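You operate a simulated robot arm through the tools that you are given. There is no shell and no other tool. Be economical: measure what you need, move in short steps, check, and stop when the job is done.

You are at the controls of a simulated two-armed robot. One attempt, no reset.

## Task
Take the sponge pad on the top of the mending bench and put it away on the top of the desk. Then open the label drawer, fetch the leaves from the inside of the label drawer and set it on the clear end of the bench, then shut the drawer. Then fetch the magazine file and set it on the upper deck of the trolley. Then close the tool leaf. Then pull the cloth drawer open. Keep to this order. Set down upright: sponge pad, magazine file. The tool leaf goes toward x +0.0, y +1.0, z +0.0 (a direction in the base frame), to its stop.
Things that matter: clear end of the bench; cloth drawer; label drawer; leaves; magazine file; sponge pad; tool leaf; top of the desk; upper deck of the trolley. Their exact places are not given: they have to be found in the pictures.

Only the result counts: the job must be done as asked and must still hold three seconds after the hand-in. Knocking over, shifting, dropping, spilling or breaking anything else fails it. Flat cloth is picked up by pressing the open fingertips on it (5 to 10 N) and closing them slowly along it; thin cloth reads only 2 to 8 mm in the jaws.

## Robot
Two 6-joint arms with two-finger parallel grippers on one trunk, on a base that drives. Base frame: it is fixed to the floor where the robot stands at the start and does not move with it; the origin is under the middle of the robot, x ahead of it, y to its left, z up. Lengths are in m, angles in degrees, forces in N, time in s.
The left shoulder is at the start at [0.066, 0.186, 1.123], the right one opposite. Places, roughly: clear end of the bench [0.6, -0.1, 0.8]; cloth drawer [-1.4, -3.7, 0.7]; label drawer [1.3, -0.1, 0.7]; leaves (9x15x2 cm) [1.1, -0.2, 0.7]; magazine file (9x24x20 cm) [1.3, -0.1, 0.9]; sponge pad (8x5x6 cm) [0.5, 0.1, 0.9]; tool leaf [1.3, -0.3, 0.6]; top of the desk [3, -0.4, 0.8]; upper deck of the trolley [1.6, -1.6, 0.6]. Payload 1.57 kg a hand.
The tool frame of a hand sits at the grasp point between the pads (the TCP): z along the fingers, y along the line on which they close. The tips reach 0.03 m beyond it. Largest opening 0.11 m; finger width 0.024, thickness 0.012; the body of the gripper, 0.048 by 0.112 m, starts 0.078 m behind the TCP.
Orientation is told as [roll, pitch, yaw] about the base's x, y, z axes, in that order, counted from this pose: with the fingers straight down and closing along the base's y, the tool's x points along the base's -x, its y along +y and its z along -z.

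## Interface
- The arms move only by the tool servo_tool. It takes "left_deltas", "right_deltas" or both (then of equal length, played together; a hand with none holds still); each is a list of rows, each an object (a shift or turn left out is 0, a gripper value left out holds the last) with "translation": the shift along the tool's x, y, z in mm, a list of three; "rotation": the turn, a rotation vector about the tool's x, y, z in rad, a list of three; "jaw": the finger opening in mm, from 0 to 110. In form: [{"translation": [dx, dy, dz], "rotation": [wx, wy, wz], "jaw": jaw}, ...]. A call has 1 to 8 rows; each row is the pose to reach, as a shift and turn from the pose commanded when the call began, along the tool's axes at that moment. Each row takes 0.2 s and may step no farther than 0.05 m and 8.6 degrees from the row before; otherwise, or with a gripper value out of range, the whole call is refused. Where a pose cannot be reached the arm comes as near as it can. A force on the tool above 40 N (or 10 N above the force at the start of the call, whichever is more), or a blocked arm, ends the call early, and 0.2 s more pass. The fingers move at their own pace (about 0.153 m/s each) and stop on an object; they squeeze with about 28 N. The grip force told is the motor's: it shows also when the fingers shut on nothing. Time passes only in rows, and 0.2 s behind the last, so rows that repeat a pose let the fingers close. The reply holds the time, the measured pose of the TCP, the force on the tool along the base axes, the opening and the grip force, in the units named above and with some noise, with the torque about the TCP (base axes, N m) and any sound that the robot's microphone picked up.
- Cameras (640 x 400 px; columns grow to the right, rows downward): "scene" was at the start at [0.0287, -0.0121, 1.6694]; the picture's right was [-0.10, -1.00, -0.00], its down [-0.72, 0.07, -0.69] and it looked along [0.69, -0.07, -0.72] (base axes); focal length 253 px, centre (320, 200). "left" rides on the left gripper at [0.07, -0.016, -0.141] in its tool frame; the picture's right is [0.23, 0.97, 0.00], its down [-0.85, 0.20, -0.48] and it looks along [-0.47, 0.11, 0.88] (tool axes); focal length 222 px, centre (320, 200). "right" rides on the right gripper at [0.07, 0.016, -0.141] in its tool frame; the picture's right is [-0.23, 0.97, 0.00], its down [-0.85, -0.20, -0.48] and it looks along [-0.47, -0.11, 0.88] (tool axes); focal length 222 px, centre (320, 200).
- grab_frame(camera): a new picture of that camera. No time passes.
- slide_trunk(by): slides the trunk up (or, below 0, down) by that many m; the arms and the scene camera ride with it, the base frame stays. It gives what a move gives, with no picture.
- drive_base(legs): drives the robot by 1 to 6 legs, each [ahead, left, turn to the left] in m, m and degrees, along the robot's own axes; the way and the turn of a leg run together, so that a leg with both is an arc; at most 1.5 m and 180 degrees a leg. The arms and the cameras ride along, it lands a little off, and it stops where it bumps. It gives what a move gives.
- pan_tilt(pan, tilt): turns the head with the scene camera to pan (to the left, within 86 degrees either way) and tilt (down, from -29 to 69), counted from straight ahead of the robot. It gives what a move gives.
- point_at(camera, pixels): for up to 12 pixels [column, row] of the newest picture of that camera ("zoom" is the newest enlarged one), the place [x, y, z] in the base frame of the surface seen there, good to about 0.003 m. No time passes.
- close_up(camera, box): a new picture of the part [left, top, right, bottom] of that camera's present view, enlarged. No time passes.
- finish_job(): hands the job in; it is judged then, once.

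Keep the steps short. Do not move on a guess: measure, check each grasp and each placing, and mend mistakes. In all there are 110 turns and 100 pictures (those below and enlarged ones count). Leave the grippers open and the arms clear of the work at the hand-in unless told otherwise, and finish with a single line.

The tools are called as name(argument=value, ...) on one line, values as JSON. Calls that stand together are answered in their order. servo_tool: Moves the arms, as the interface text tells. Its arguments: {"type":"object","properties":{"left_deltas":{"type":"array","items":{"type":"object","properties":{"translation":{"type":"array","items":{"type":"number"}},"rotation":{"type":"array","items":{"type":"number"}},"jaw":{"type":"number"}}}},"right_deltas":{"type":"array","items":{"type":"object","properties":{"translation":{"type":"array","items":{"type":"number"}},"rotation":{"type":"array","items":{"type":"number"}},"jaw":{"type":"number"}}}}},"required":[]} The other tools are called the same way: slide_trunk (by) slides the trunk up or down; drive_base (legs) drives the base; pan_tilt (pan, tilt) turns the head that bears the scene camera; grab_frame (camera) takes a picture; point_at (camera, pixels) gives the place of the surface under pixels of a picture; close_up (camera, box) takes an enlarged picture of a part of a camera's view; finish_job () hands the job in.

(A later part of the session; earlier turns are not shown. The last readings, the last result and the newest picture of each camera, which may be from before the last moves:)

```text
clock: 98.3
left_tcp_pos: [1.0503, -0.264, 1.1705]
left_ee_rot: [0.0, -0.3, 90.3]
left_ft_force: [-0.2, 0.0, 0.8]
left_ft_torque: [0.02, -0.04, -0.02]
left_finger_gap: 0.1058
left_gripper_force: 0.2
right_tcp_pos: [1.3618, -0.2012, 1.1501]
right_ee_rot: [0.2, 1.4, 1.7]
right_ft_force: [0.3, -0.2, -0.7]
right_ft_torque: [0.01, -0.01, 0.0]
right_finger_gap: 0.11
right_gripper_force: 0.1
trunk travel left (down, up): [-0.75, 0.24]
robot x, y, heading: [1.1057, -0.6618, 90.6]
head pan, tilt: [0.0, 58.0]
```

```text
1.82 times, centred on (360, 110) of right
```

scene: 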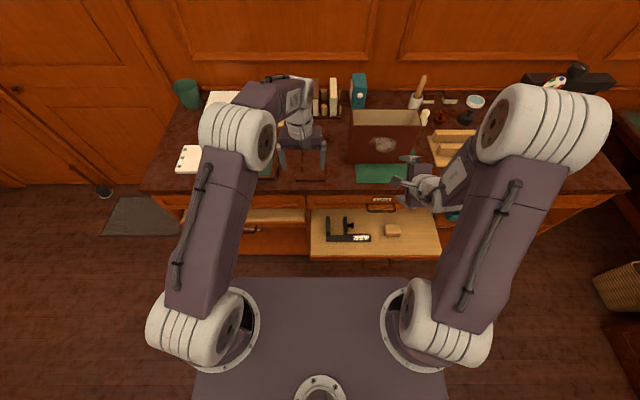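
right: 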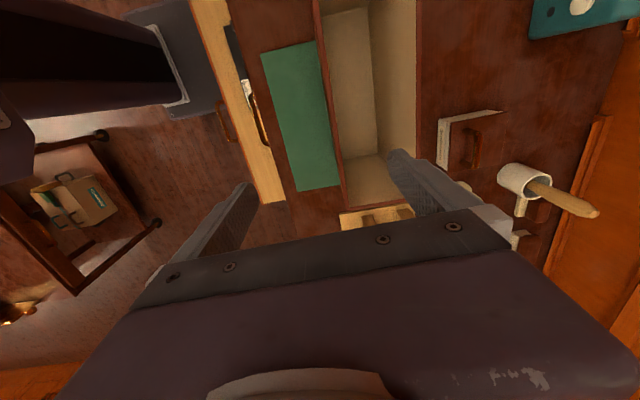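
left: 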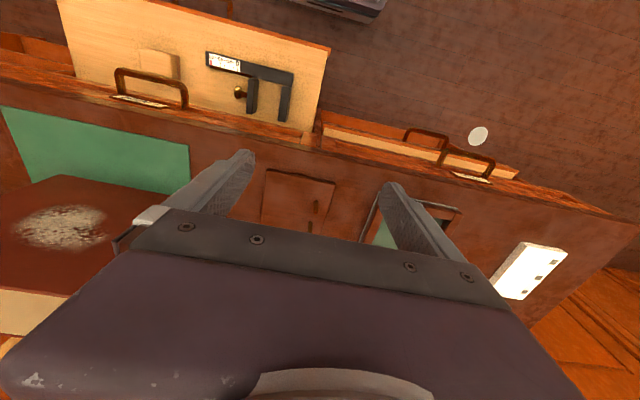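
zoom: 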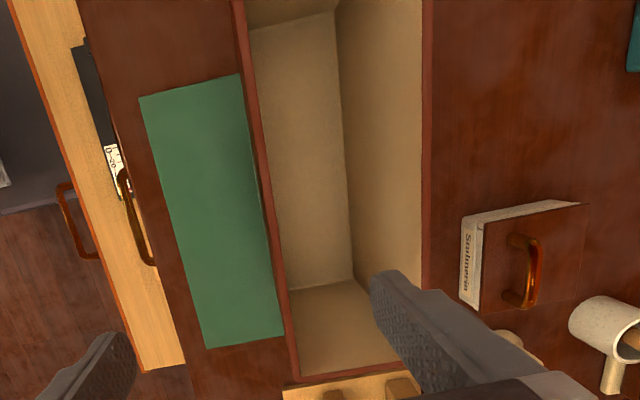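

File centre at (1.31, −0.139), width ~90 mm. I move over it at height, square the hand, and look.

servo_tool(right_deltas=[{"translation": [17, 21, 0], "rotation": [0, -0.012, 0.015], "jaw": 110}, {"translation": [34, 42, 0], "rotation": [0, -0.024, 0.03]}, {"translation": [50, 63.5, 0], "rotation": [0, -0.024, 0.03]}, {"translation": [50, 63.5, 40], "rotation": [0, -0.024, 0.03]}, {"translation": [50, 63.5, 55], "rotation": [0, -0.024, 0.03]}, {"translation": [50, 63.5, 55], "rotation": [0, -0.024, 0.03]}])

grab_frame(camera="right")

```text
clock: 99.7
left_tcp_pos: [1.0503, -0.2611, 1.17]
left_ee_rot: [0.0, -0.4, 90.3]
left_ft_force: [0.7, 0.2, -0.3]
left_ft_torque: [0.06, -0.02, -0.02]
left_finger_gap: 0.106
left_gripper_force: 0.0
right_tcp_pos: [1.3091, -0.1346, 1.0946]
right_ee_rot: [-0.1, 0.1, 0.0]
right_ft_force: [-0.3, -0.9, 0.6]
right_ft_torque: [0.0, 0.02, 0.0]
right_finger_gap: 0.1102
right_gripper_force: 0.1
trunk travel left (down, up): [-0.75, 0.24]
robot x, y, heading: [1.1052, -0.6627, 90.3]
head pan, tilt: [0.0, 58.0]
```

```text
48 pictures are left
```

right: 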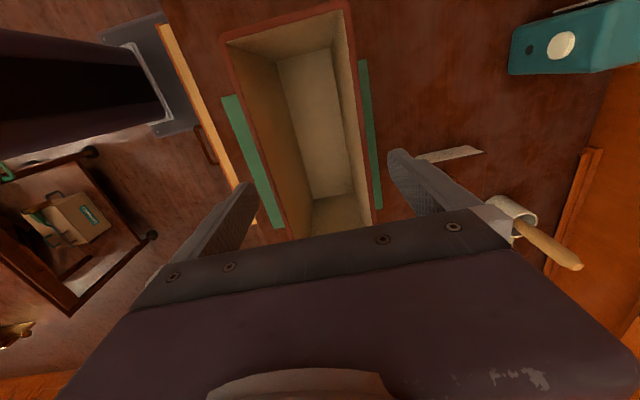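

I shift 4 mm toward −y, descend 58 mm and close.

servo_tool(right_deltas=[{"translation": [0, -4, 20], "jaw": 110}, {"translation": [0, -4, 40], "jaw": 110}, {"translation": [0, -4, 58], "jaw": 110}, {"translation": [0, -4, 58], "jaw": 75}, {"translation": [0, -4, 58], "jaw": 75}, {"translation": [0, -4, 58], "jaw": 75}])

grab_frame(camera="right")

```text
clock: 101.1
left_tcp_pos: [1.0501, -0.2598, 1.1706]
left_ee_rot: [0.1, -0.3, 90.3]
left_ft_force: [0.3, 0.0, -0.3]
left_ft_torque: [0.03, 0.02, 0.0]
left_finger_gap: 0.1058
left_gripper_force: 0.0
right_tcp_pos: [1.3104, -0.1395, 1.0372]
right_ee_rot: [0.3, 0.1, 0.0]
right_ft_force: [1.1, 5.1, 6.4]
right_ft_torque: [0.65, 0.11, -0.12]
right_finger_gap: 0.09
right_gripper_force: 28.2
trunk travel left (down, up): [-0.75, 0.24]
robot x, y, heading: [1.1042, -0.6621, 90.4]
head pan, tilt: [0.0, 58.0]
```

```text
47 pictures are left
```

right: 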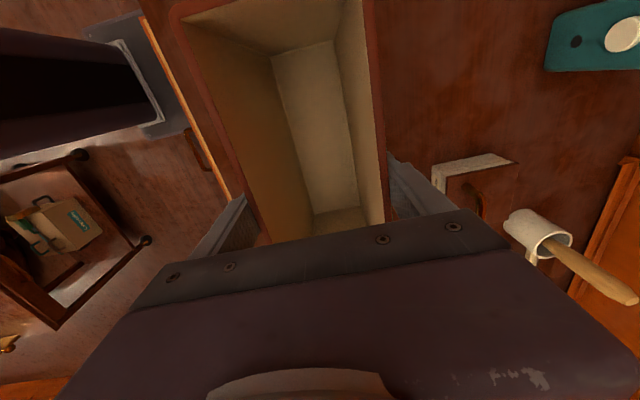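

Held at 90 mm. I lift the file 100 mm and check it hangs straight.

servo_tool(right_deltas=[{"translation": [0, 0, -10]}, {"translation": [0, 0, -30]}, {"translation": [0, 0, -55]}, {"translation": [0, 0, -80]}, {"translation": [0, 0, -100]}, {"translation": [0, 0, -100]}])

grab_frame(camera="scene")

```text
clock: 102.5
left_tcp_pos: [1.051, -0.261, 1.1693]
left_ee_rot: [0.0, -0.2, 90.3]
left_ft_force: [0.2, -0.1, 0.5]
left_ft_torque: [0.01, -0.03, 0.0]
left_finger_gap: 0.1061
left_gripper_force: 0.0
right_tcp_pos: [1.3075, -0.1417, 1.1355]
right_ee_rot: [0.0, 0.0, 0.0]
right_ft_force: [-0.4, -0.2, -2.9]
right_ft_torque: [-0.01, 0.06, 0.01]
right_finger_gap: 0.09
right_gripper_force: 28.2
trunk travel left (down, up): [-0.75, 0.24]
robot x, y, heading: [1.1056, -0.6653, 90.4]
head pan, tilt: [0.0, 58.0]
```

```text
46 pictures are left
```

scene: 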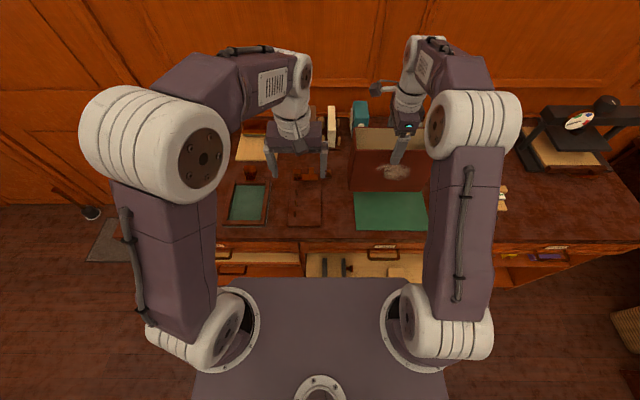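

It is light and level. I back off 0.35 m, go right 0.3 m, and turn 180° to face the trolley.

drive_base(legs=[[-0.34, 0, 0], [0, -0.3, 0], [0, 0, -90], [0, 0, -90.5]])

pan_tilt(pan=0, tilt=50)

grab_frame(camera="scene")

```text
clock: 114.0
left_tcp_pos: [1.4628, -1.4025, 1.1709]
left_ee_rot: [0.0, -0.2, -89.4]
left_ft_force: [-0.1, 0.5, 0.1]
left_ft_torque: [0.0, -0.02, -0.03]
left_finger_gap: 0.1058
left_gripper_force: 0.0
right_tcp_pos: [1.2046, -1.5238, 1.1349]
right_ee_rot: [-0.1, 0.0, -179.7]
right_ft_force: [0.5, 0.5, -3.2]
right_ft_torque: [0.01, -0.03, 0.0]
right_finger_gap: 0.09
right_gripper_force: 28.2
trunk travel left (down, up): [-0.75, 0.24]
robot x, y, heading: [1.4056, -0.9995, -88.9]
head pan, tilt: [0.0, 58.0]
```

```text
clock: 114.7
left_tcp_pos: [1.4631, -1.4023, 1.1694]
left_ee_rot: [0.0, -0.3, -89.4]
left_ft_force: [0.3, -0.1, -0.6]
left_ft_torque: [0.0, 0.0, -0.01]
left_finger_gap: 0.1061
left_gripper_force: 0.1
right_tcp_pos: [1.2056, -1.5243, 1.1358]
right_ee_rot: [0.0, 0.0, -179.7]
right_ft_force: [0.6, 0.1, -2.7]
right_ft_torque: [-0.04, -0.03, -0.01]
right_finger_gap: 0.0898
right_gripper_force: 28.1
trunk travel left (down, up): [-0.75, 0.24]
robot x, y, heading: [1.4044, -1.0025, -89.2]
head pan, tilt: [0.0, 50.0]
```

```text
45 pictures are left
```

scene: 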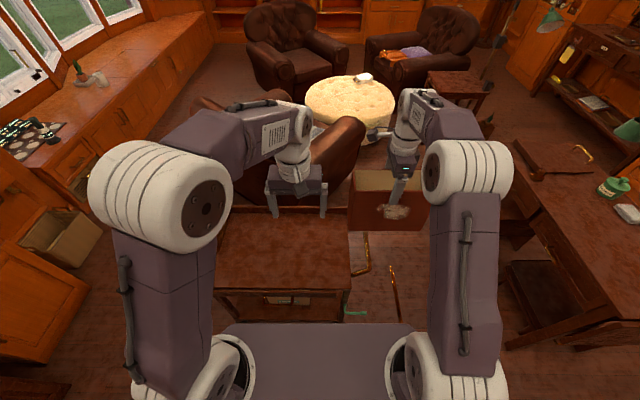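

The file is held at the right; the trolley deck is at (285,250). I measure it.

point_at(camera="scene", pixels=[[222, 285], [345, 286], [285, 250], [285, 285], [240, 215], [340, 215], [285, 215], [350, 260], [222, 240], [340, 260], [300, 290]])

close_up(camera="scene", box=[190, 190, 390, 315])

```text
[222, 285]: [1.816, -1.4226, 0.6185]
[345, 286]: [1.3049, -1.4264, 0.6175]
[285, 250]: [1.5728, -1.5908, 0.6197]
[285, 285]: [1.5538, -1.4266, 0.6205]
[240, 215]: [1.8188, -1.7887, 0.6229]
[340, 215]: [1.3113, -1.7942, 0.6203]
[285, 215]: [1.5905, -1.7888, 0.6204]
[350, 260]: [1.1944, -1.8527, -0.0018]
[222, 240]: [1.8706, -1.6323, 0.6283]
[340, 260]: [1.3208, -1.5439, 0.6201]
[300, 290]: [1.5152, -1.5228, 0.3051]
```

```text
3.20 times, centred on (290, 252) of scene
```

zoom: 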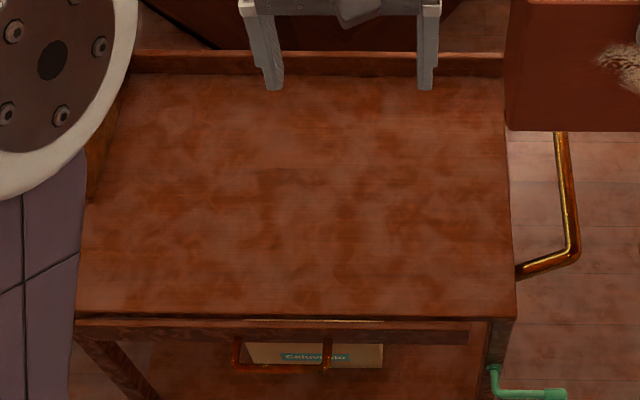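

Deck: x 1.30–1.85, y −1.425…−1.79, z 0.62, empty. I slide the base 0.355 m left and 0.05 m ahead, putting the file over (1.56, −1.57).

drive_base(legs=[[0.05, 0.355, -0.8]])

servo_tool(right_deltas=[{"translation": [0, 0, 50]}, {"translation": [0, 0, 100]}, {"translation": [0, 0, 150]}, {"translation": [0, 0, 200]}, {"translation": [0, 0, 250]}, {"translation": [0, 0, 250]}])

grab_frame(camera="scene")

```text
clock: 117.0
left_tcp_pos: [1.8096, -1.4526, 1.1698]
left_ee_rot: [0.0, -0.3, -90.6]
left_ft_force: [0.2, 0.2, 0.3]
left_ft_torque: [-0.01, -0.04, -0.04]
left_finger_gap: 0.1059
left_gripper_force: 0.0
right_tcp_pos: [1.5506, -1.5698, 1.1354]
right_ee_rot: [0.0, 0.1, 179.3]
right_ft_force: [-0.5, 0.4, -2.8]
right_ft_torque: [0.01, -0.03, 0.01]
right_finger_gap: 0.0899
right_gripper_force: 28.3
trunk travel left (down, up): [-0.75, 0.24]
robot x, y, heading: [1.7591, -1.0479, -90.6]
head pan, tilt: [0.0, 50.0]
```

```text
clock: 118.4
left_tcp_pos: [1.8112, -1.4528, 1.1713]
left_ee_rot: [-0.1, -0.2, -90.5]
left_ft_force: [0.0, -0.2, -0.2]
left_ft_torque: [-0.01, 0.0, 0.0]
left_finger_gap: 0.1062
left_gripper_force: 0.1
right_tcp_pos: [1.554, -1.5687, 0.8859]
right_ee_rot: [0.0, 0.0, 179.3]
right_ft_force: [-0.5, -0.4, -2.4]
right_ft_torque: [0.02, -0.01, 0.0]
right_finger_gap: 0.0899
right_gripper_force: 28.1
trunk travel left (down, up): [-0.75, 0.24]
robot x, y, heading: [1.7607, -1.0524, -90.5]
head pan, tilt: [0.0, 50.0]
```

```text
43 pictures are left
```

scene: 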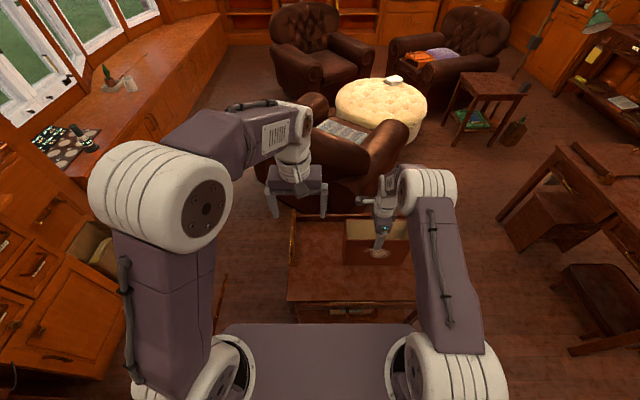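

Over the deck. I lower 74 mm, then feel for contact.

servo_tool(right_deltas=[{"translation": [0, 0, 40]}, {"translation": [0, 0, 65]}, {"translation": [0, 0, 74]}, {"translation": [0, 0, 76]}, {"translation": [0, 0, 78]}, {"translation": [0, 0, 78]}])

```text
clock: 119.8
left_tcp_pos: [1.8117, -1.4542, 1.1714]
left_ee_rot: [0.0, -0.3, -90.5]
left_ft_force: [0.0, -0.9, 0.7]
left_ft_torque: [-0.01, -0.02, 0.01]
left_finger_gap: 0.1059
left_gripper_force: 0.1
right_tcp_pos: [1.5528, -1.5713, 0.807]
right_ee_rot: [0.0, 0.0, 179.1]
right_ft_force: [-0.9, -0.1, -3.3]
right_ft_torque: [-0.03, -0.02, -0.01]
right_finger_gap: 0.0896
right_gripper_force: 27.4
trunk travel left (down, up): [-0.75, 0.24]
robot x, y, heading: [1.7589, -1.052, -90.5]
head pan, tilt: [0.0, 50.0]
```

servo_tool(right_deltas=[{"translation": [0, 0, 1.5]}, {"translation": [0, 0, 3]}, {"translation": [0, 0, 3]}])

```text
clock: 120.6
left_tcp_pos: [1.8116, -1.4537, 1.1701]
left_ee_rot: [0.1, -0.2, -90.5]
left_ft_force: [-0.1, -0.8, -0.3]
left_ft_torque: [0.01, -0.01, 0.0]
left_finger_gap: 0.106
left_gripper_force: 0.0
right_tcp_pos: [1.5518, -1.5713, 0.8049]
right_ee_rot: [0.0, -0.1, 179.1]
right_ft_force: [0.9, 0.2, -3.1]
right_ft_torque: [0.01, -0.05, 0.04]
right_finger_gap: 0.0898
right_gripper_force: 28.1
trunk travel left (down, up): [-0.75, 0.24]
robot x, y, heading: [1.762, -1.0538, -90.5]
head pan, tilt: [0.0, 50.0]
```

servo_tool(right_deltas=[{"translation": [0, 0, 1.5]}, {"translation": [0, 0, 3]}, {"translation": [0, 0, 3]}])

close_up(camera="scene", box=[270, 180, 430, 330])

```text
clock: 121.4
left_tcp_pos: [1.8127, -1.4531, 1.1706]
left_ee_rot: [-0.1, -0.3, -90.5]
left_ft_force: [-0.5, 0.3, 0.1]
left_ft_torque: [0.01, 0.0, -0.03]
left_finger_gap: 0.106
left_gripper_force: 0.0
right_tcp_pos: [1.5536, -1.5697, 0.8033]
right_ee_rot: [0.1, 0.0, 179.2]
right_ft_force: [-0.1, 0.7, 2.5]
right_ft_torque: [0.3, 0.27, -0.03]
right_finger_gap: 0.0897
right_gripper_force: 28.1
trunk travel left (down, up): [-0.75, 0.24]
robot x, y, heading: [1.763, -1.0483, -90.3]
head pan, tilt: [0.0, 50.0]
```

```text
2.67 times, centred on (350, 255) of scene
```

zoom: 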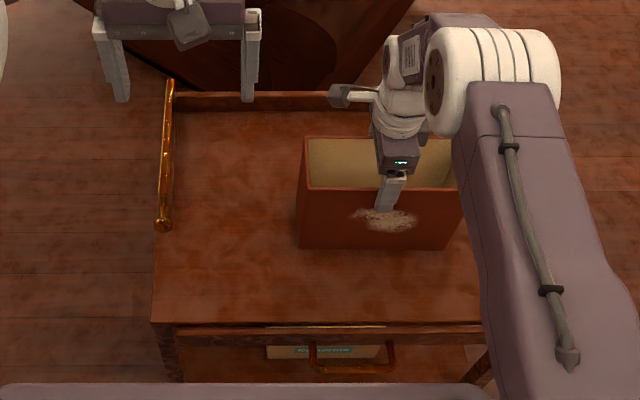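

Contact is felt (+5.6 N change) and the file stands on the deck. I open to full and rise straight up.

servo_tool(right_deltas=[{"jaw": 110}, {"jaw": 110}, {"translation": [0, 0, -20], "jaw": 110}, {"translation": [0, 0, -60]}, {"translation": [0, 0, -110]}, {"translation": [0, 0, -160]}, {"translation": [0, 0, -210]}, {"translation": [0, 0, -260]}])

grab_frame(camera="right")

```text
clock: 123.2
left_tcp_pos: [1.8116, -1.4528, 1.1708]
left_ee_rot: [0.0, -0.3, -90.5]
left_ft_force: [-0.5, -0.4, -0.9]
left_ft_torque: [-0.02, 0.0, -0.02]
left_finger_gap: 0.1061
left_gripper_force: 0.1
right_tcp_pos: [1.5547, -1.57, 1.06]
right_ee_rot: [0.0, 0.0, 179.2]
right_ft_force: [0.2, -0.1, -0.5]
right_ft_torque: [0.0, 0.03, 0.03]
right_finger_gap: 0.1105
right_gripper_force: 0.1
trunk travel left (down, up): [-0.75, 0.24]
robot x, y, heading: [1.7621, -1.0546, -90.6]
head pan, tilt: [0.0, 50.0]
```

```text
41 pictures are left
```

right: 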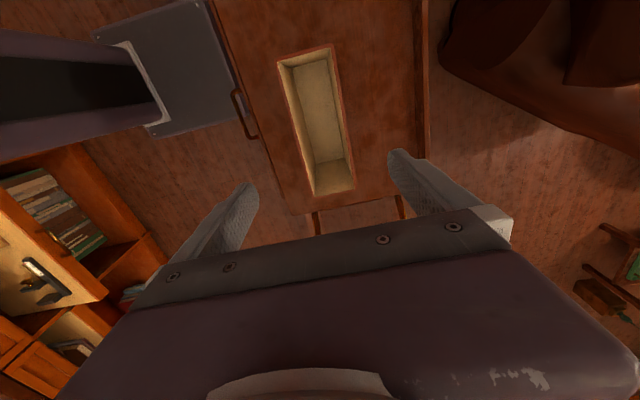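

The file stands upright on the trolley deck. Next the tool leaf: I turn 180° back to the bench, slide to x≈1.09, y≈−1.04, and lower the trunk 0.2 m so the leaf's handle is reached with the same arm pose as the drawer handle.

drive_base(legs=[[0, 0, 90.3], [0, 0, 90.3], [0.01, 0.67, 0]])

pan_tilt(pan=0, tilt=58)

servo_tool(right_deltas=[{"rotation": [-0.131, 0, 0], "jaw": 32}, {"rotation": [-0.262, 0, 0]}, {"rotation": [-0.393, 0, 0]}, {"rotation": [-0.524, 0, 0]}, {"rotation": [-0.655, 0, 0]}, {"rotation": [-0.785, 0, 0]}, {"rotation": [-0.785, 0, 0]}])

grab_frame(camera="scene")

```text
clock: 134.7
left_tcp_pos: [1.0231, -0.7065, 1.171]
left_ee_rot: [0.0, -0.3, 95.7]
left_ft_force: [0.4, -0.8, -0.1]
left_ft_torque: [-0.03, -0.03, 0.0]
left_finger_gap: 0.1061
left_gripper_force: 0.0
right_tcp_pos: [1.265, -0.5615, 1.059]
right_ee_rot: [0.0, 0.1, 5.3]
right_ft_force: [0.3, 0.4, 0.7]
right_ft_torque: [0.0, 0.03, -0.02]
right_finger_gap: 0.11
right_gripper_force: 0.1
trunk travel left (down, up): [-0.75, 0.24]
robot x, y, heading: [1.1124, -1.1036, 95.3]
head pan, tilt: [0.0, 50.0]
```

```text
clock: 135.4
left_tcp_pos: [1.0217, -0.7069, 1.1695]
left_ee_rot: [-0.1, -0.3, 95.5]
left_ft_force: [0.4, 0.1, -0.8]
left_ft_torque: [-0.02, -0.03, 0.02]
left_finger_gap: 0.1061
left_gripper_force: 0.0
right_tcp_pos: [1.2652, -0.5619, 1.059]
right_ee_rot: [0.0, 0.0, 5.3]
right_ft_force: [0.7, -0.3, -0.3]
right_ft_torque: [0.0, 0.06, -0.01]
right_finger_gap: 0.1099
right_gripper_force: 0.0
trunk travel left (down, up): [-0.75, 0.24]
robot x, y, heading: [1.1123, -1.099, 95.9]
head pan, tilt: [0.0, 58.0]
```

```text
clock: 137.0
left_tcp_pos: [1.0217, -0.7068, 1.1707]
left_ee_rot: [0.0, -0.3, 95.7]
left_ft_force: [0.3, 0.9, -0.9]
left_ft_torque: [-0.01, -0.02, 0.02]
left_finger_gap: 0.1058
left_gripper_force: 0.0
right_tcp_pos: [1.2658, -0.5614, 1.0587]
right_ee_rot: [45.1, 0.1, 5.3]
right_ft_force: [0.3, 0.7, -0.7]
right_ft_torque: [0.0, 0.02, -0.03]
right_finger_gap: 0.0318
right_gripper_force: 0.1
trunk travel left (down, up): [-0.75, 0.24]
robot x, y, heading: [1.1136, -1.1005, 95.9]
head pan, tilt: [0.0, 58.0]
```

```text
40 pictures are left
```

scene: 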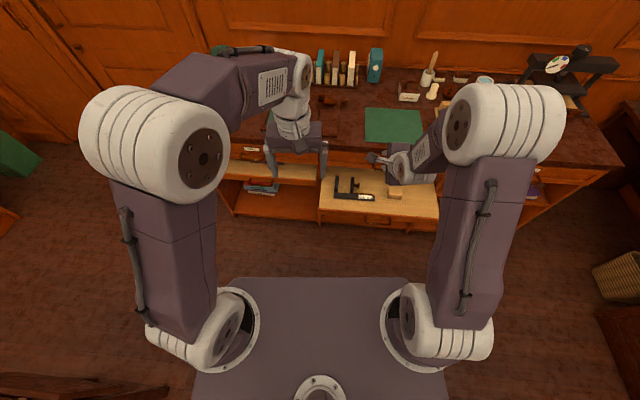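

Heading came out 95.7°; I straighten it and lower the trunk by 0.2 m.

drive_base(legs=[[0.05, 0.02, -5.7]])

slide_trunk(by=-0.2)

close_up(camera="scene", box=[300, 160, 460, 260])

```text
clock: 137.9
left_tcp_pos: [1.0415, -0.6555, 1.1715]
left_ee_rot: [0.0, -0.6, 89.8]
left_ft_force: [0.9, -0.5, 0.3]
left_ft_torque: [0.03, 0.01, 0.02]
left_finger_gap: 0.106
left_gripper_force: 0.1
right_tcp_pos: [1.3016, -0.5376, 1.0614]
right_ee_rot: [45.3, 0.1, -0.7]
right_ft_force: [-0.6, -0.4, -0.1]
right_ft_torque: [0.02, -0.03, 0.03]
right_finger_gap: 0.0321
right_gripper_force: 0.1
trunk travel left (down, up): [-0.75, 0.24]
robot x, y, heading: [1.0932, -1.0524, 89.6]
head pan, tilt: [0.0, 58.0]
```

```text
clock: 140.1
left_tcp_pos: [1.0419, -0.6499, 0.9706]
left_ee_rot: [0.0, -0.3, 89.7]
left_ft_force: [-0.6, 0.4, -0.5]
left_ft_torque: [0.03, -0.02, -0.01]
left_finger_gap: 0.106
left_gripper_force: 0.2
right_tcp_pos: [1.3, -0.5333, 0.8591]
right_ee_rot: [44.9, 0.0, -0.7]
right_ft_force: [0.0, 0.4, -0.4]
right_ft_torque: [0.01, -0.01, 0.0]
right_finger_gap: 0.032
right_gripper_force: 0.1
trunk travel left (down, up): [-0.55, 0.44]
robot x, y, heading: [1.0912, -1.0514, 89.7]
head pan, tilt: [0.0, 58.0]
```

```text
4.00 times, centred on (380, 210) of scene
```

zoom: 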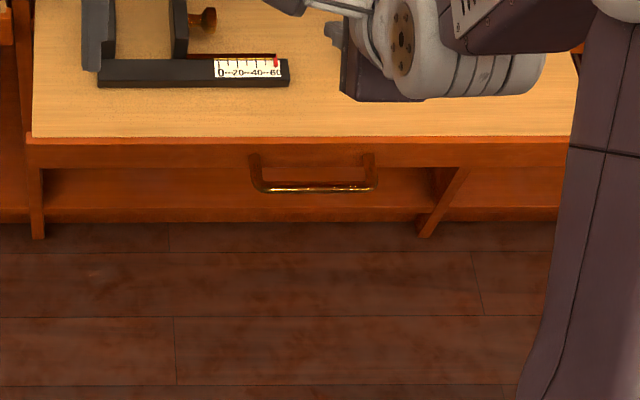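

point_at(camera="zoom", pixels=[[290, 187], [315, 188], [350, 187], [256, 170], [370, 170], [200, 150], [150, 140], [315, 185]])

```text
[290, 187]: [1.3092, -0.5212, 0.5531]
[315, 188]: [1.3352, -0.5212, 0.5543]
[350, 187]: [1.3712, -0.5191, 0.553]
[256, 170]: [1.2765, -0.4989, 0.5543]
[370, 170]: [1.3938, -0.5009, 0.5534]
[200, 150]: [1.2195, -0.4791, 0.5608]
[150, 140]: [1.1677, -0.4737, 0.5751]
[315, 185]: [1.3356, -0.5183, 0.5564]
```

The leaf's bar centre is about (1.335, −0.515, 0.552). I bring the right hand to a point 60 mm short of it along the 45° line.

servo_tool(right_deltas=[{"translation": [-6, -34, 26], "jaw": 29}, {"translation": [-12, -68, 51]}, {"translation": [-18, -102, 77]}, {"translation": [-24, -136, 102]}, {"translation": [-30, -170, 128]}, {"translation": [-37, -204, 153]}, {"translation": [-37, -204, 153]}])

grab_frame(camera="right")

```text
clock: 141.7
left_tcp_pos: [1.0409, -0.6517, 0.9712]
left_ee_rot: [0.0, -0.3, 89.7]
left_ft_force: [-0.2, -0.4, -0.1]
left_ft_torque: [0.03, -0.03, 0.0]
left_finger_gap: 0.1059
left_gripper_force: 0.0
right_tcp_pos: [1.3388, -0.5549, 0.6068]
right_ee_rot: [44.7, 0.1, -0.6]
right_ft_force: [0.1, 0.1, 0.5]
right_ft_torque: [0.01, 0.03, -0.02]
right_finger_gap: 0.0292
right_gripper_force: 0.1
right hand out of reach, approached as far as the arm can: row 5, 6, 7
trunk travel left (down, up): [-0.55, 0.44]
robot x, y, heading: [1.0914, -1.0567, 89.7]
head pan, tilt: [0.0, 58.0]
```

```text
38 pictures are left
```

right: 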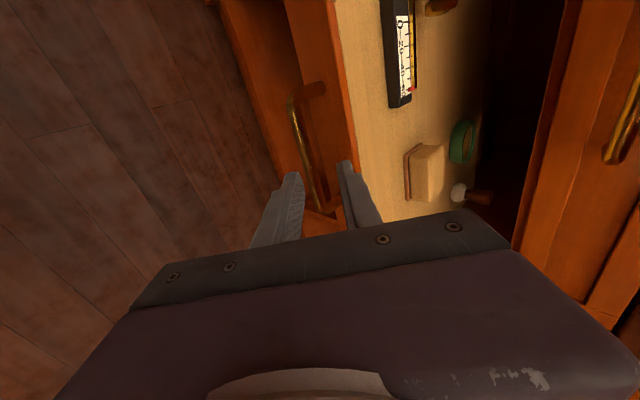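

The hand is a bit too close for the arm to fold; I drive back 0.04 m, then realign on the approach line.

drive_base(legs=[[-0.045, 0, 0]])

servo_tool(right_deltas=[{"translation": [0, 21, 0], "jaw": 29}, {"translation": [0, 21, 25]}, {"translation": [0, 21, 48]}, {"translation": [0, 21, 48]}])

close_up(camera="right", box=[240, 60, 420, 240])

point_at(camera="zoom", pixels=[[200, 180], [220, 230], [240, 280], [260, 330]])

```text
clock: 142.6
left_tcp_pos: [1.04, -0.6962, 0.9711]
left_ee_rot: [0.0, -0.3, 89.7]
left_ft_force: [0.3, -0.1, -0.2]
left_ft_torque: [0.05, 0.0, 0.0]
left_finger_gap: 0.1061
left_gripper_force: 0.2
right_tcp_pos: [1.3391, -0.6004, 0.6073]
right_ee_rot: [44.8, 0.1, -0.6]
right_ft_force: [0.1, -0.2, 0.3]
right_ft_torque: [-0.01, 0.0, 0.03]
right_finger_gap: 0.0291
right_gripper_force: 0.0
trunk travel left (down, up): [-0.55, 0.44]
robot x, y, heading: [1.0896, -1.098, 89.9]
head pan, tilt: [0.0, 58.0]
```

```text
clock: 143.6
left_tcp_pos: [1.0413, -0.6964, 0.9716]
left_ee_rot: [-0.1, -0.3, 89.6]
left_ft_force: [0.3, 0.2, 0.2]
left_ft_torque: [0.04, -0.02, -0.02]
left_finger_gap: 0.1064
left_gripper_force: 0.0
right_tcp_pos: [1.3399, -0.5502, 0.5859]
right_ee_rot: [44.8, 0.1, -0.4]
right_ft_force: [-1.3, -1.1, -0.4]
right_ft_torque: [0.0, -0.01, 0.0]
right_finger_gap: 0.029
right_gripper_force: 0.1
trunk travel left (down, up): [-0.55, 0.44]
robot x, y, heading: [1.092, -1.0971, 89.7]
head pan, tilt: [0.0, 58.0]
```

```text
2.22 times, centred on (330, 150) of right
```

zoom: 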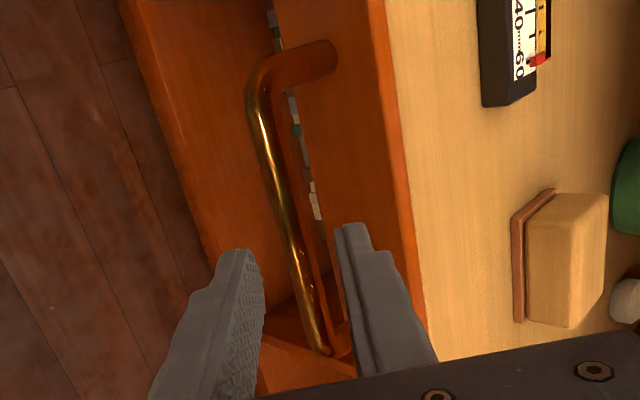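

```text
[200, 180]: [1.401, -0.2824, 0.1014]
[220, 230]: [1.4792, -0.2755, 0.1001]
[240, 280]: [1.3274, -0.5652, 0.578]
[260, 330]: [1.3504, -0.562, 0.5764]
```

point_at(camera="zoom", pixels=[[268, 160], [282, 210], [295, 255], [308, 300], [290, 210], [276, 210]])

```text
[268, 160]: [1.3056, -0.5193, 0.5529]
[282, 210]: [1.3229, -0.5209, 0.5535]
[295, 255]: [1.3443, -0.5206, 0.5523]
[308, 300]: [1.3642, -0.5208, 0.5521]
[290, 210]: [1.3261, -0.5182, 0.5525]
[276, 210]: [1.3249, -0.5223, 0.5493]
```

Bar is 3 mm toward the lower finger. I shift −3 mm, advance 32 mm and close.

servo_tool(right_deltas=[{"translation": [0, -3, 12], "jaw": 29}, {"translation": [0, -3, 24], "jaw": 29}, {"translation": [0, -3, 32], "jaw": 29}, {"translation": [0, -3, 32], "jaw": 0}, {"translation": [0, -3, 32], "jaw": 0}, {"translation": [0, -3, 32], "jaw": 0}])

close_up(camera="right", box=[240, 60, 420, 240])

```text
clock: 145.0
left_tcp_pos: [1.0406, -0.6959, 0.9719]
left_ee_rot: [0.0, -0.3, 89.7]
left_ft_force: [0.0, 0.6, 0.3]
left_ft_torque: [0.05, -0.02, 0.01]
left_finger_gap: 0.1062
left_gripper_force: 0.1
right_tcp_pos: [1.3398, -0.5282, 0.5633]
right_ee_rot: [45.0, 0.0, -0.5]
right_ft_force: [3.1, 2.3, 12.8]
right_ft_torque: [0.23, -0.38, 0.65]
right_finger_gap: 0.0129
right_gripper_force: 29.0
trunk travel left (down, up): [-0.55, 0.44]
robot x, y, heading: [1.0924, -1.0993, 89.7]
head pan, tilt: [0.0, 58.0]
```

```text
2.22 times, centred on (330, 150) of right
```

zoom: 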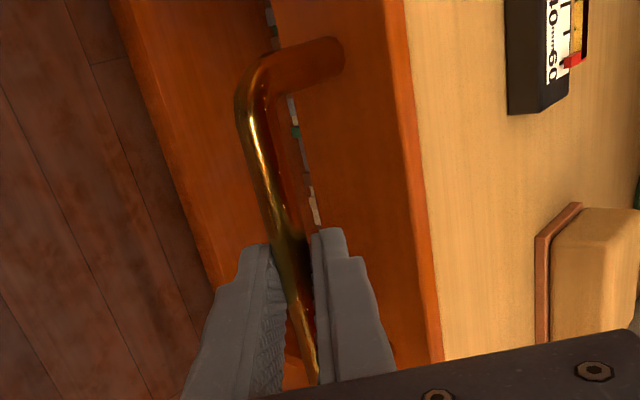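

Bar captured. I push the leaf in by driving ahead 0.1 m.

drive_base(legs=[[0.1, 0, 0]])

grab_frame(camera="right")

```text
clock: 146.1
left_tcp_pos: [1.0404, -0.6, 0.9719]
left_ee_rot: [-0.1, -0.6, 89.6]
left_ft_force: [0.1, 0.4, -0.7]
left_ft_torque: [-0.02, 0.01, 0.0]
left_finger_gap: 0.106
left_gripper_force: 0.0
right_tcp_pos: [1.3412, -0.4337, 0.5617]
right_ee_rot: [44.8, 0.0, -0.5]
right_ft_force: [-6.5, -0.1, 19.1]
right_ft_torque: [0.21, -0.03, 1.01]
right_finger_gap: 0.0127
right_gripper_force: 29.8
trunk travel left (down, up): [-0.55, 0.44]
robot x, y, heading: [1.0918, -1.0012, 89.5]
head pan, tilt: [0.0, 58.0]
```

```text
35 pictures are left
```

right: 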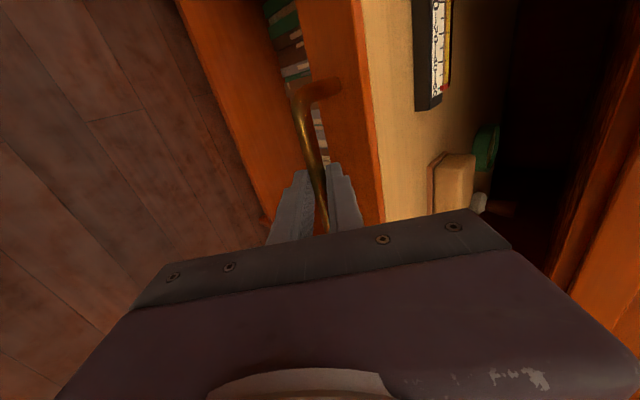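

Moves smoothly. I drive 0.05 m further, then finish by arm to the stop.

drive_base(legs=[[0.05, 0, 0]])

servo_tool(right_deltas=[{"translation": [0, 5, 5]}, {"translation": [0, 10, 10]}, {"translation": [0, 13, 13]}, {"translation": [0, 15, 15]}, {"translation": [0, 17, 17]}, {"translation": [0, 19, 19]}])

grab_frame(camera="right")

```text
clock: 147.1
left_tcp_pos: [1.0401, -0.5499, 0.9711]
left_ee_rot: [-0.1, -0.2, 89.7]
left_ft_force: [-0.6, 0.0, 0.3]
left_ft_torque: [-0.02, 0.01, -0.02]
left_finger_gap: 0.1063
left_gripper_force: 0.0
right_tcp_pos: [1.3399, -0.3814, 0.563]
right_ee_rot: [44.9, -0.1, -0.5]
right_ft_force: [0.6, -0.9, 14.4]
right_ft_torque: [0.12, 0.06, 1.03]
right_finger_gap: 0.0129
right_gripper_force: 29.5
trunk travel left (down, up): [-0.55, 0.44]
robot x, y, heading: [1.0927, -0.9525, 90.0]
head pan, tilt: [0.0, 58.0]
```

```text
clock: 148.4
left_tcp_pos: [1.0405, -0.5524, 0.9722]
left_ee_rot: [0.0, -0.4, 89.7]
left_ft_force: [-0.2, 0.3, 0.3]
left_ft_torque: [0.03, -0.02, 0.03]
left_finger_gap: 0.1059
left_gripper_force: 0.0
right_tcp_pos: [1.3411, -0.3587, 0.5626]
right_ee_rot: [44.9, 0.1, -0.5]
right_ft_force: [-5.9, -14.6, 9.4]
right_ft_torque: [-0.07, -0.35, 0.6]
right_finger_gap: 0.0127
right_gripper_force: 30.0
trunk travel left (down, up): [-0.55, 0.44]
robot x, y, heading: [1.0947, -0.9503, 89.7]
head pan, tilt: [0.0, 58.0]
```

```text
34 pictures are left
```

right: 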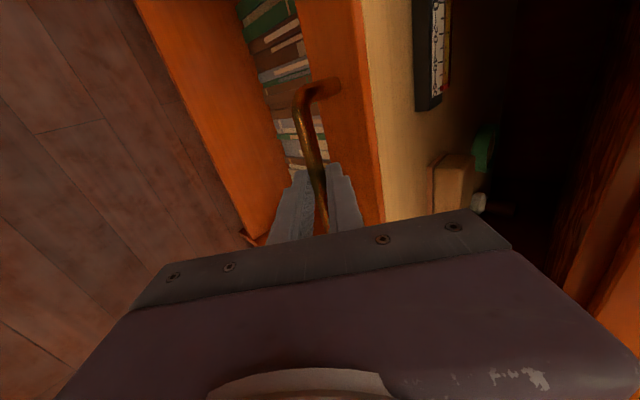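

15 N; I push a few mm more to confirm the stop.

servo_tool(right_deltas=[{"translation": [0, 2, 2]}, {"translation": [0, 4, 4]}, {"translation": [0, 6, 6]}, {"translation": [0, 6, 6]}])

point_at(camera="right", pixels=[[340, 70], [345, 120], [360, 60], [310, 130], [370, 200], [600, 200]])

```text
clock: 149.4
left_tcp_pos: [1.0414, -0.5525, 0.9718]
left_ee_rot: [-0.2, -0.3, 89.6]
left_ft_force: [0.4, -0.1, -0.2]
left_ft_torque: [-0.01, -0.02, -0.03]
left_finger_gap: 0.106
left_gripper_force: 0.1
right_tcp_pos: [1.3407, -0.3546, 0.5583]
right_ee_rot: [43.9, -0.1, -0.4]
right_ft_force: [0.5, -9.4, 9.5]
right_ft_torque: [-0.05, -0.23, 0.82]
right_finger_gap: 0.0131
right_gripper_force: 29.7
trunk travel left (down, up): [-0.55, 0.44]
robot x, y, heading: [1.0917, -0.9535, 89.6]
head pan, tilt: [0.0, 58.0]
stopped in row 4 (right hand): the force on the tool passed its limit (the readings are from after the stop); the commanded pose is now the measured one
```

```text
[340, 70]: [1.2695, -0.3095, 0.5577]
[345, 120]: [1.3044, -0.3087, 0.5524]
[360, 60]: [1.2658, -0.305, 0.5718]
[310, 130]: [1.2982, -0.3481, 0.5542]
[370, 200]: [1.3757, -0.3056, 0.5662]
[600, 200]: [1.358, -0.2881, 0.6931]
```

The force limit tripped at the stop; the front is flush at y −0.309. I release and retreat along the tool, then check.

servo_tool(right_deltas=[{"jaw": 34}, {"jaw": 34}, {"translation": [0, 0, -20], "jaw": 34}, {"translation": [0, 0, -60]}, {"translation": [0, 0, -100]}, {"translation": [0, 0, -130]}])

grab_frame(camera="right")

point_at(camera="right", pixels=[[330, 60], [340, 100], [310, 100], [345, 130], [355, 60], [360, 120]])

```text
clock: 150.8
left_tcp_pos: [1.0412, -0.5511, 0.97]
left_ee_rot: [0.0, -0.3, 89.5]
left_ft_force: [0.4, -0.1, 0.0]
left_ft_torque: [0.03, -0.02, -0.04]
left_finger_gap: 0.1061
left_gripper_force: 0.0
right_tcp_pos: [1.3404, -0.445, 0.6523]
right_ee_rot: [44.1, 0.0, -0.4]
right_ft_force: [0.2, -0.4, 0.2]
right_ft_torque: [0.03, 0.0, 0.02]
right_finger_gap: 0.034
right_gripper_force: 0.0
trunk travel left (down, up): [-0.55, 0.44]
robot x, y, heading: [1.0941, -0.9498, 89.7]
head pan, tilt: [0.0, 58.0]
```

```text
33 pictures are left
```

right: 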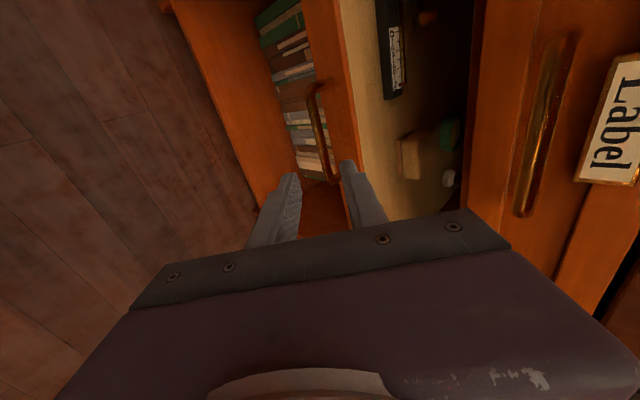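

```text
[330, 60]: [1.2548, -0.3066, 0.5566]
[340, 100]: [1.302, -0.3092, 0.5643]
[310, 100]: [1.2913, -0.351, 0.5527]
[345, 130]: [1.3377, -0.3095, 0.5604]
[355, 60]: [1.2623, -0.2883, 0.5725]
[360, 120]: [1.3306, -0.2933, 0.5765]
```

The leaf is flush and its tools stayed in place. I raise the trunk, back off, turn left to face −x, and look toward the cloth drawer.

slide_trunk(by=0.2)

drive_base(legs=[[-0.13, 0.1, 0], [0, 0, 90]])

pan_tilt(pan=40, tilt=25)

grab_frame(camera="scene")

```text
clock: 153.0
left_tcp_pos: [1.0409, -0.5515, 1.1702]
left_ee_rot: [0.0, -0.3, 89.6]
left_ft_force: [1.0, -0.4, 0.0]
left_ft_torque: [0.0, 0.02, 0.02]
left_finger_gap: 0.1061
left_gripper_force: 0.1
right_tcp_pos: [1.3396, -0.4461, 0.8503]
right_ee_rot: [43.9, 0.1, -0.5]
right_ft_force: [-0.1, -0.2, 0.4]
right_ft_torque: [0.0, 0.01, 0.01]
right_finger_gap: 0.0341
right_gripper_force: 0.1
trunk travel left (down, up): [-0.75, 0.24]
robot x, y, heading: [1.0914, -0.9552, 89.5]
head pan, tilt: [0.0, 58.0]
```

```text
clock: 158.4
left_tcp_pos: [0.5959, -1.1603, 1.1703]
left_ee_rot: [-0.1, -0.3, -176.7]
left_ft_force: [-0.2, 0.3, -0.4]
left_ft_torque: [0.02, -0.02, 0.01]
left_finger_gap: 0.106
left_gripper_force: 0.1
right_tcp_pos: [0.4728, -0.8701, 0.8508]
right_ee_rot: [43.8, 0.1, 93.1]
right_ft_force: [0.1, 1.3, -0.7]
right_ft_torque: [0.0, 0.01, 0.0]
right_finger_gap: 0.034
right_gripper_force: 0.1
trunk travel left (down, up): [-0.75, 0.24]
robot x, y, heading: [0.995, -1.083, -176.6]
head pan, tilt: [0.0, 58.0]
```

```text
clock: 159.5
left_tcp_pos: [0.5974, -1.1601, 1.1701]
left_ee_rot: [0.0, -0.3, -176.6]
left_ft_force: [0.3, 0.0, -0.3]
left_ft_torque: [-0.03, 0.01, 0.0]
left_finger_gap: 0.1059
left_gripper_force: 0.1
right_tcp_pos: [0.4735, -0.8699, 0.8504]
right_ee_rot: [44.0, 0.1, 93.1]
right_ft_force: [0.0, -0.2, -0.4]
right_ft_torque: [0.0, 0.01, 0.03]
right_finger_gap: 0.034
right_gripper_force: 0.0
trunk travel left (down, up): [-0.75, 0.24]
robot x, y, heading: [0.9924, -1.0836, -176.4]
head pan, tilt: [40.0, 25.0]
```

```text
32 pictures are left
```

scene: 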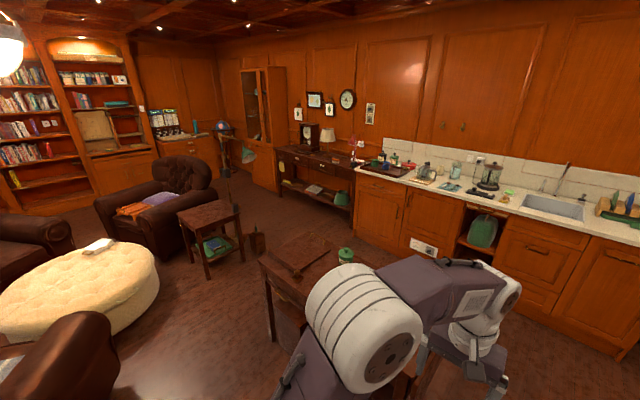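

I measure candidates: the long console at (320,165), the counter's drawers, the floor.

point_at(camera="scene", pixels=[[320, 165], [290, 157], [340, 180], [375, 183], [425, 200], [215, 210], [245, 245], [300, 200], [370, 235], [300, 255], [160, 175], [540, 250]])

close_up(camera="scene", box=[230, 120, 470, 270])

```text
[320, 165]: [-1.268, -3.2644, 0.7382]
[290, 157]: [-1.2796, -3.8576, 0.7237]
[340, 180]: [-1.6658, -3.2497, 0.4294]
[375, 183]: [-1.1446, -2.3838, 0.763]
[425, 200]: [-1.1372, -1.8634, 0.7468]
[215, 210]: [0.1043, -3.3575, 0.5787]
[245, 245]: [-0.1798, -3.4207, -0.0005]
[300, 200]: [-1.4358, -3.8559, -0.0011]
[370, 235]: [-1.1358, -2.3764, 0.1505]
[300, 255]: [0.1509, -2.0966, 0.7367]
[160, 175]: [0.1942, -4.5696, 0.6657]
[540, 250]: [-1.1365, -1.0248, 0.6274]
```

```text
2.67 times, centred on (350, 195) of scene
```

zoom: 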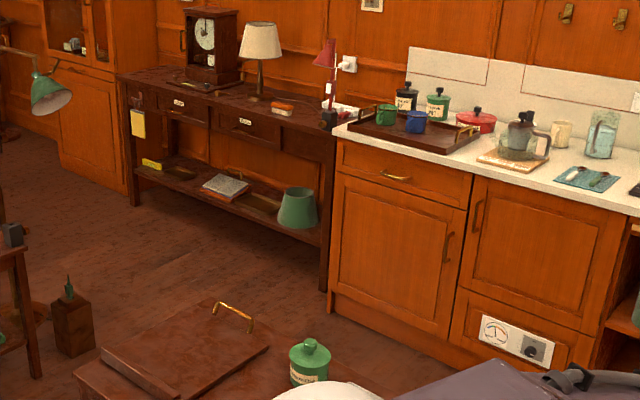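

The console has two labelled drawers (zoom (178,103) and (245,122)). I drive along the lane toward x≈−0.6, then face −y.

drive_base(legs=[[0.7, -0.2, -3.6], [0.88, 0, 0], [0, 0, 90]])

pan_tilt(pan=0, tilt=35)

grab_frame(camera="scene")

```text
clock: 168.0
left_tcp_pos: [-0.9882, -0.9589, 1.1712]
left_ee_rot: [0.1, -0.4, -179.8]
left_ft_force: [-1.4, 0.0, 0.5]
left_ft_torque: [0.01, 0.0, -0.04]
left_finger_gap: 0.1059
left_gripper_force: 0.1
right_tcp_pos: [-1.089, -0.6619, 0.8446]
right_ee_rot: [42.3, 0.3, 89.8]
right_ft_force: [14.4, 2.1, -2.7]
right_ft_torque: [0.01, 0.0, 0.14]
right_finger_gap: 0.0226
right_gripper_force: 0.1
trunk travel left (down, up): [-0.75, 0.24]
robot x, y, heading: [-0.5887, -0.902, -179.6]
head pan, tilt: [40.0, 25.0]
stopped in leg 3: the force on the tool passed its limit (the readings are from after the stop); the commanded pose is now the measured one
```

```text
clock: 169.1
left_tcp_pos: [-0.9882, -0.9589, 1.1717]
left_ee_rot: [0.0, -0.4, -179.7]
left_ft_force: [0.4, -0.4, -0.1]
left_ft_torque: [-0.02, -0.02, -0.01]
left_finger_gap: 0.106
left_gripper_force: 0.0
right_tcp_pos: [-1.0904, -0.661, 0.8456]
right_ee_rot: [42.6, 0.2, 89.8]
right_ft_force: [18.6, 0.2, -7.3]
right_ft_torque: [0.1, -0.09, 0.15]
right_finger_gap: 0.0171
right_gripper_force: 0.1
trunk travel left (down, up): [-0.75, 0.24]
robot x, y, heading: [-0.5891, -0.9072, -179.7]
head pan, tilt: [0.0, 35.0]
```

```text
30 pictures are left
```

scene: 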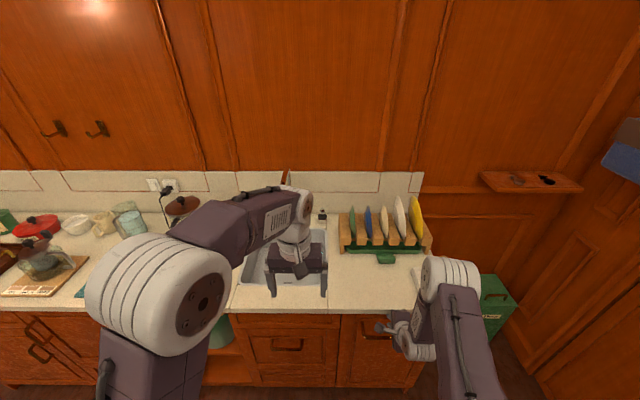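

The right fingertips touched the counter edge (fixed furniture). I back off 0.2 m straight, then raise the right hand and turn.

drive_base(legs=[[-0.15, 0, 0]])

servo_tool(right_deltas=[{"translation": [0, 10, -40]}, {"translation": [0, 25, -75]}, {"translation": [0, 50, -110]}, {"translation": [0, 80, -140]}, {"translation": [0, 110, -170]}])

close_up(camera="scene", box=[320, 240, 480, 390])

```text
clock: 170.5
left_tcp_pos: [-0.8423, -0.9592, 1.1703]
left_ee_rot: [0.0, -0.2, -179.4]
left_ft_force: [0.6, -0.3, 0.1]
left_ft_torque: [-0.02, -0.03, 0.01]
left_finger_gap: 0.106
left_gripper_force: 0.1
right_tcp_pos: [-0.9453, -0.6622, 0.8449]
right_ee_rot: [42.6, 0.1, 90.1]
right_ft_force: [0.2, 0.0, 0.2]
right_ft_torque: [0.03, -0.02, -0.02]
right_finger_gap: 0.0337
right_gripper_force: 0.0
trunk travel left (down, up): [-0.75, 0.24]
robot x, y, heading: [-0.4394, -0.901, -179.3]
head pan, tilt: [0.0, 35.0]
```

```text
clock: 171.7
left_tcp_pos: [-0.8391, -0.9599, 1.17]
left_ee_rot: [0.0, -0.5, -179.5]
left_ft_force: [0.6, 0.7, 0.5]
left_ft_torque: [0.01, 0.05, -0.01]
left_finger_gap: 0.1058
left_gripper_force: 0.0
right_tcp_pos: [-0.9057, -0.6621, 1.0493]
right_ee_rot: [42.8, 0.1, 90.1]
right_ft_force: [-0.2, -0.1, 1.0]
right_ft_torque: [0.01, -0.01, 0.0]
right_finger_gap: 0.034
right_gripper_force: 0.1
trunk travel left (down, up): [-0.75, 0.24]
robot x, y, heading: [-0.4395, -0.9005, -179.4]
head pan, tilt: [0.0, 35.0]
```

```text
2.67 times, centred on (400, 315) of scene
```

zoom: 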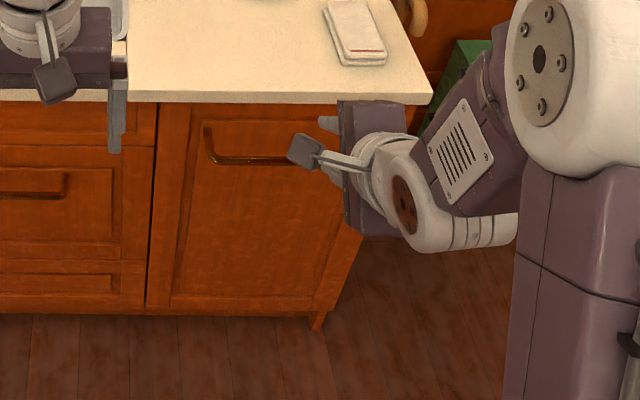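

All clear. I turn left to face −y and look down the aisle.

drive_base(legs=[[0.05, 0, 89.5]])

pan_tilt(pan=-10, tilt=40)

grab_frame(camera="scene")

```text
clock: 175.8
left_tcp_pos: [-0.4322, -1.3367, 1.1704]
left_ee_rot: [0.0, -0.3, -91.9]
left_ft_force: [0.5, -0.3, 0.1]
left_ft_torque: [0.02, -0.03, -0.01]
left_finger_gap: 0.1059
left_gripper_force: 0.1
right_tcp_pos: [-0.7326, -1.3899, 1.0474]
right_ee_rot: [42.7, 0.1, 177.5]
right_ft_force: [0.8, 0.3, -0.1]
right_ft_torque: [0.0, 0.03, -0.03]
right_finger_gap: 0.0341
right_gripper_force: 0.1
trunk travel left (down, up): [-0.75, 0.24]
robot x, y, heading: [-0.47, -0.9356, -91.7]
head pan, tilt: [0.0, 35.0]
```

```text
clock: 176.5
left_tcp_pos: [-0.4322, -1.3376, 1.1696]
left_ee_rot: [0.0, -0.2, -91.9]
left_ft_force: [-0.2, -0.2, -0.3]
left_ft_torque: [-0.04, 0.02, 0.0]
left_finger_gap: 0.106
left_gripper_force: 0.0
right_tcp_pos: [-0.7317, -1.3912, 1.0473]
right_ee_rot: [42.7, 0.3, 177.6]
right_ft_force: [0.7, -0.3, -0.4]
right_ft_torque: [-0.02, 0.0, 0.0]
right_finger_gap: 0.0344
right_gripper_force: 0.2
trunk travel left (down, up): [-0.75, 0.24]
robot x, y, heading: [-0.4708, -0.9336, -91.6]
head pan, tilt: [-10.0, 40.0]
```

```text
28 pictures are left
```

scene: 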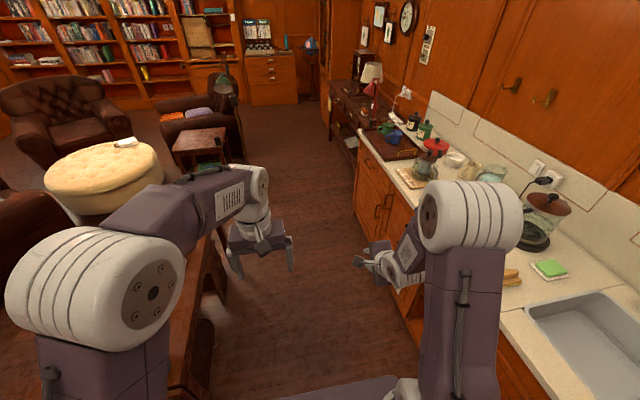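

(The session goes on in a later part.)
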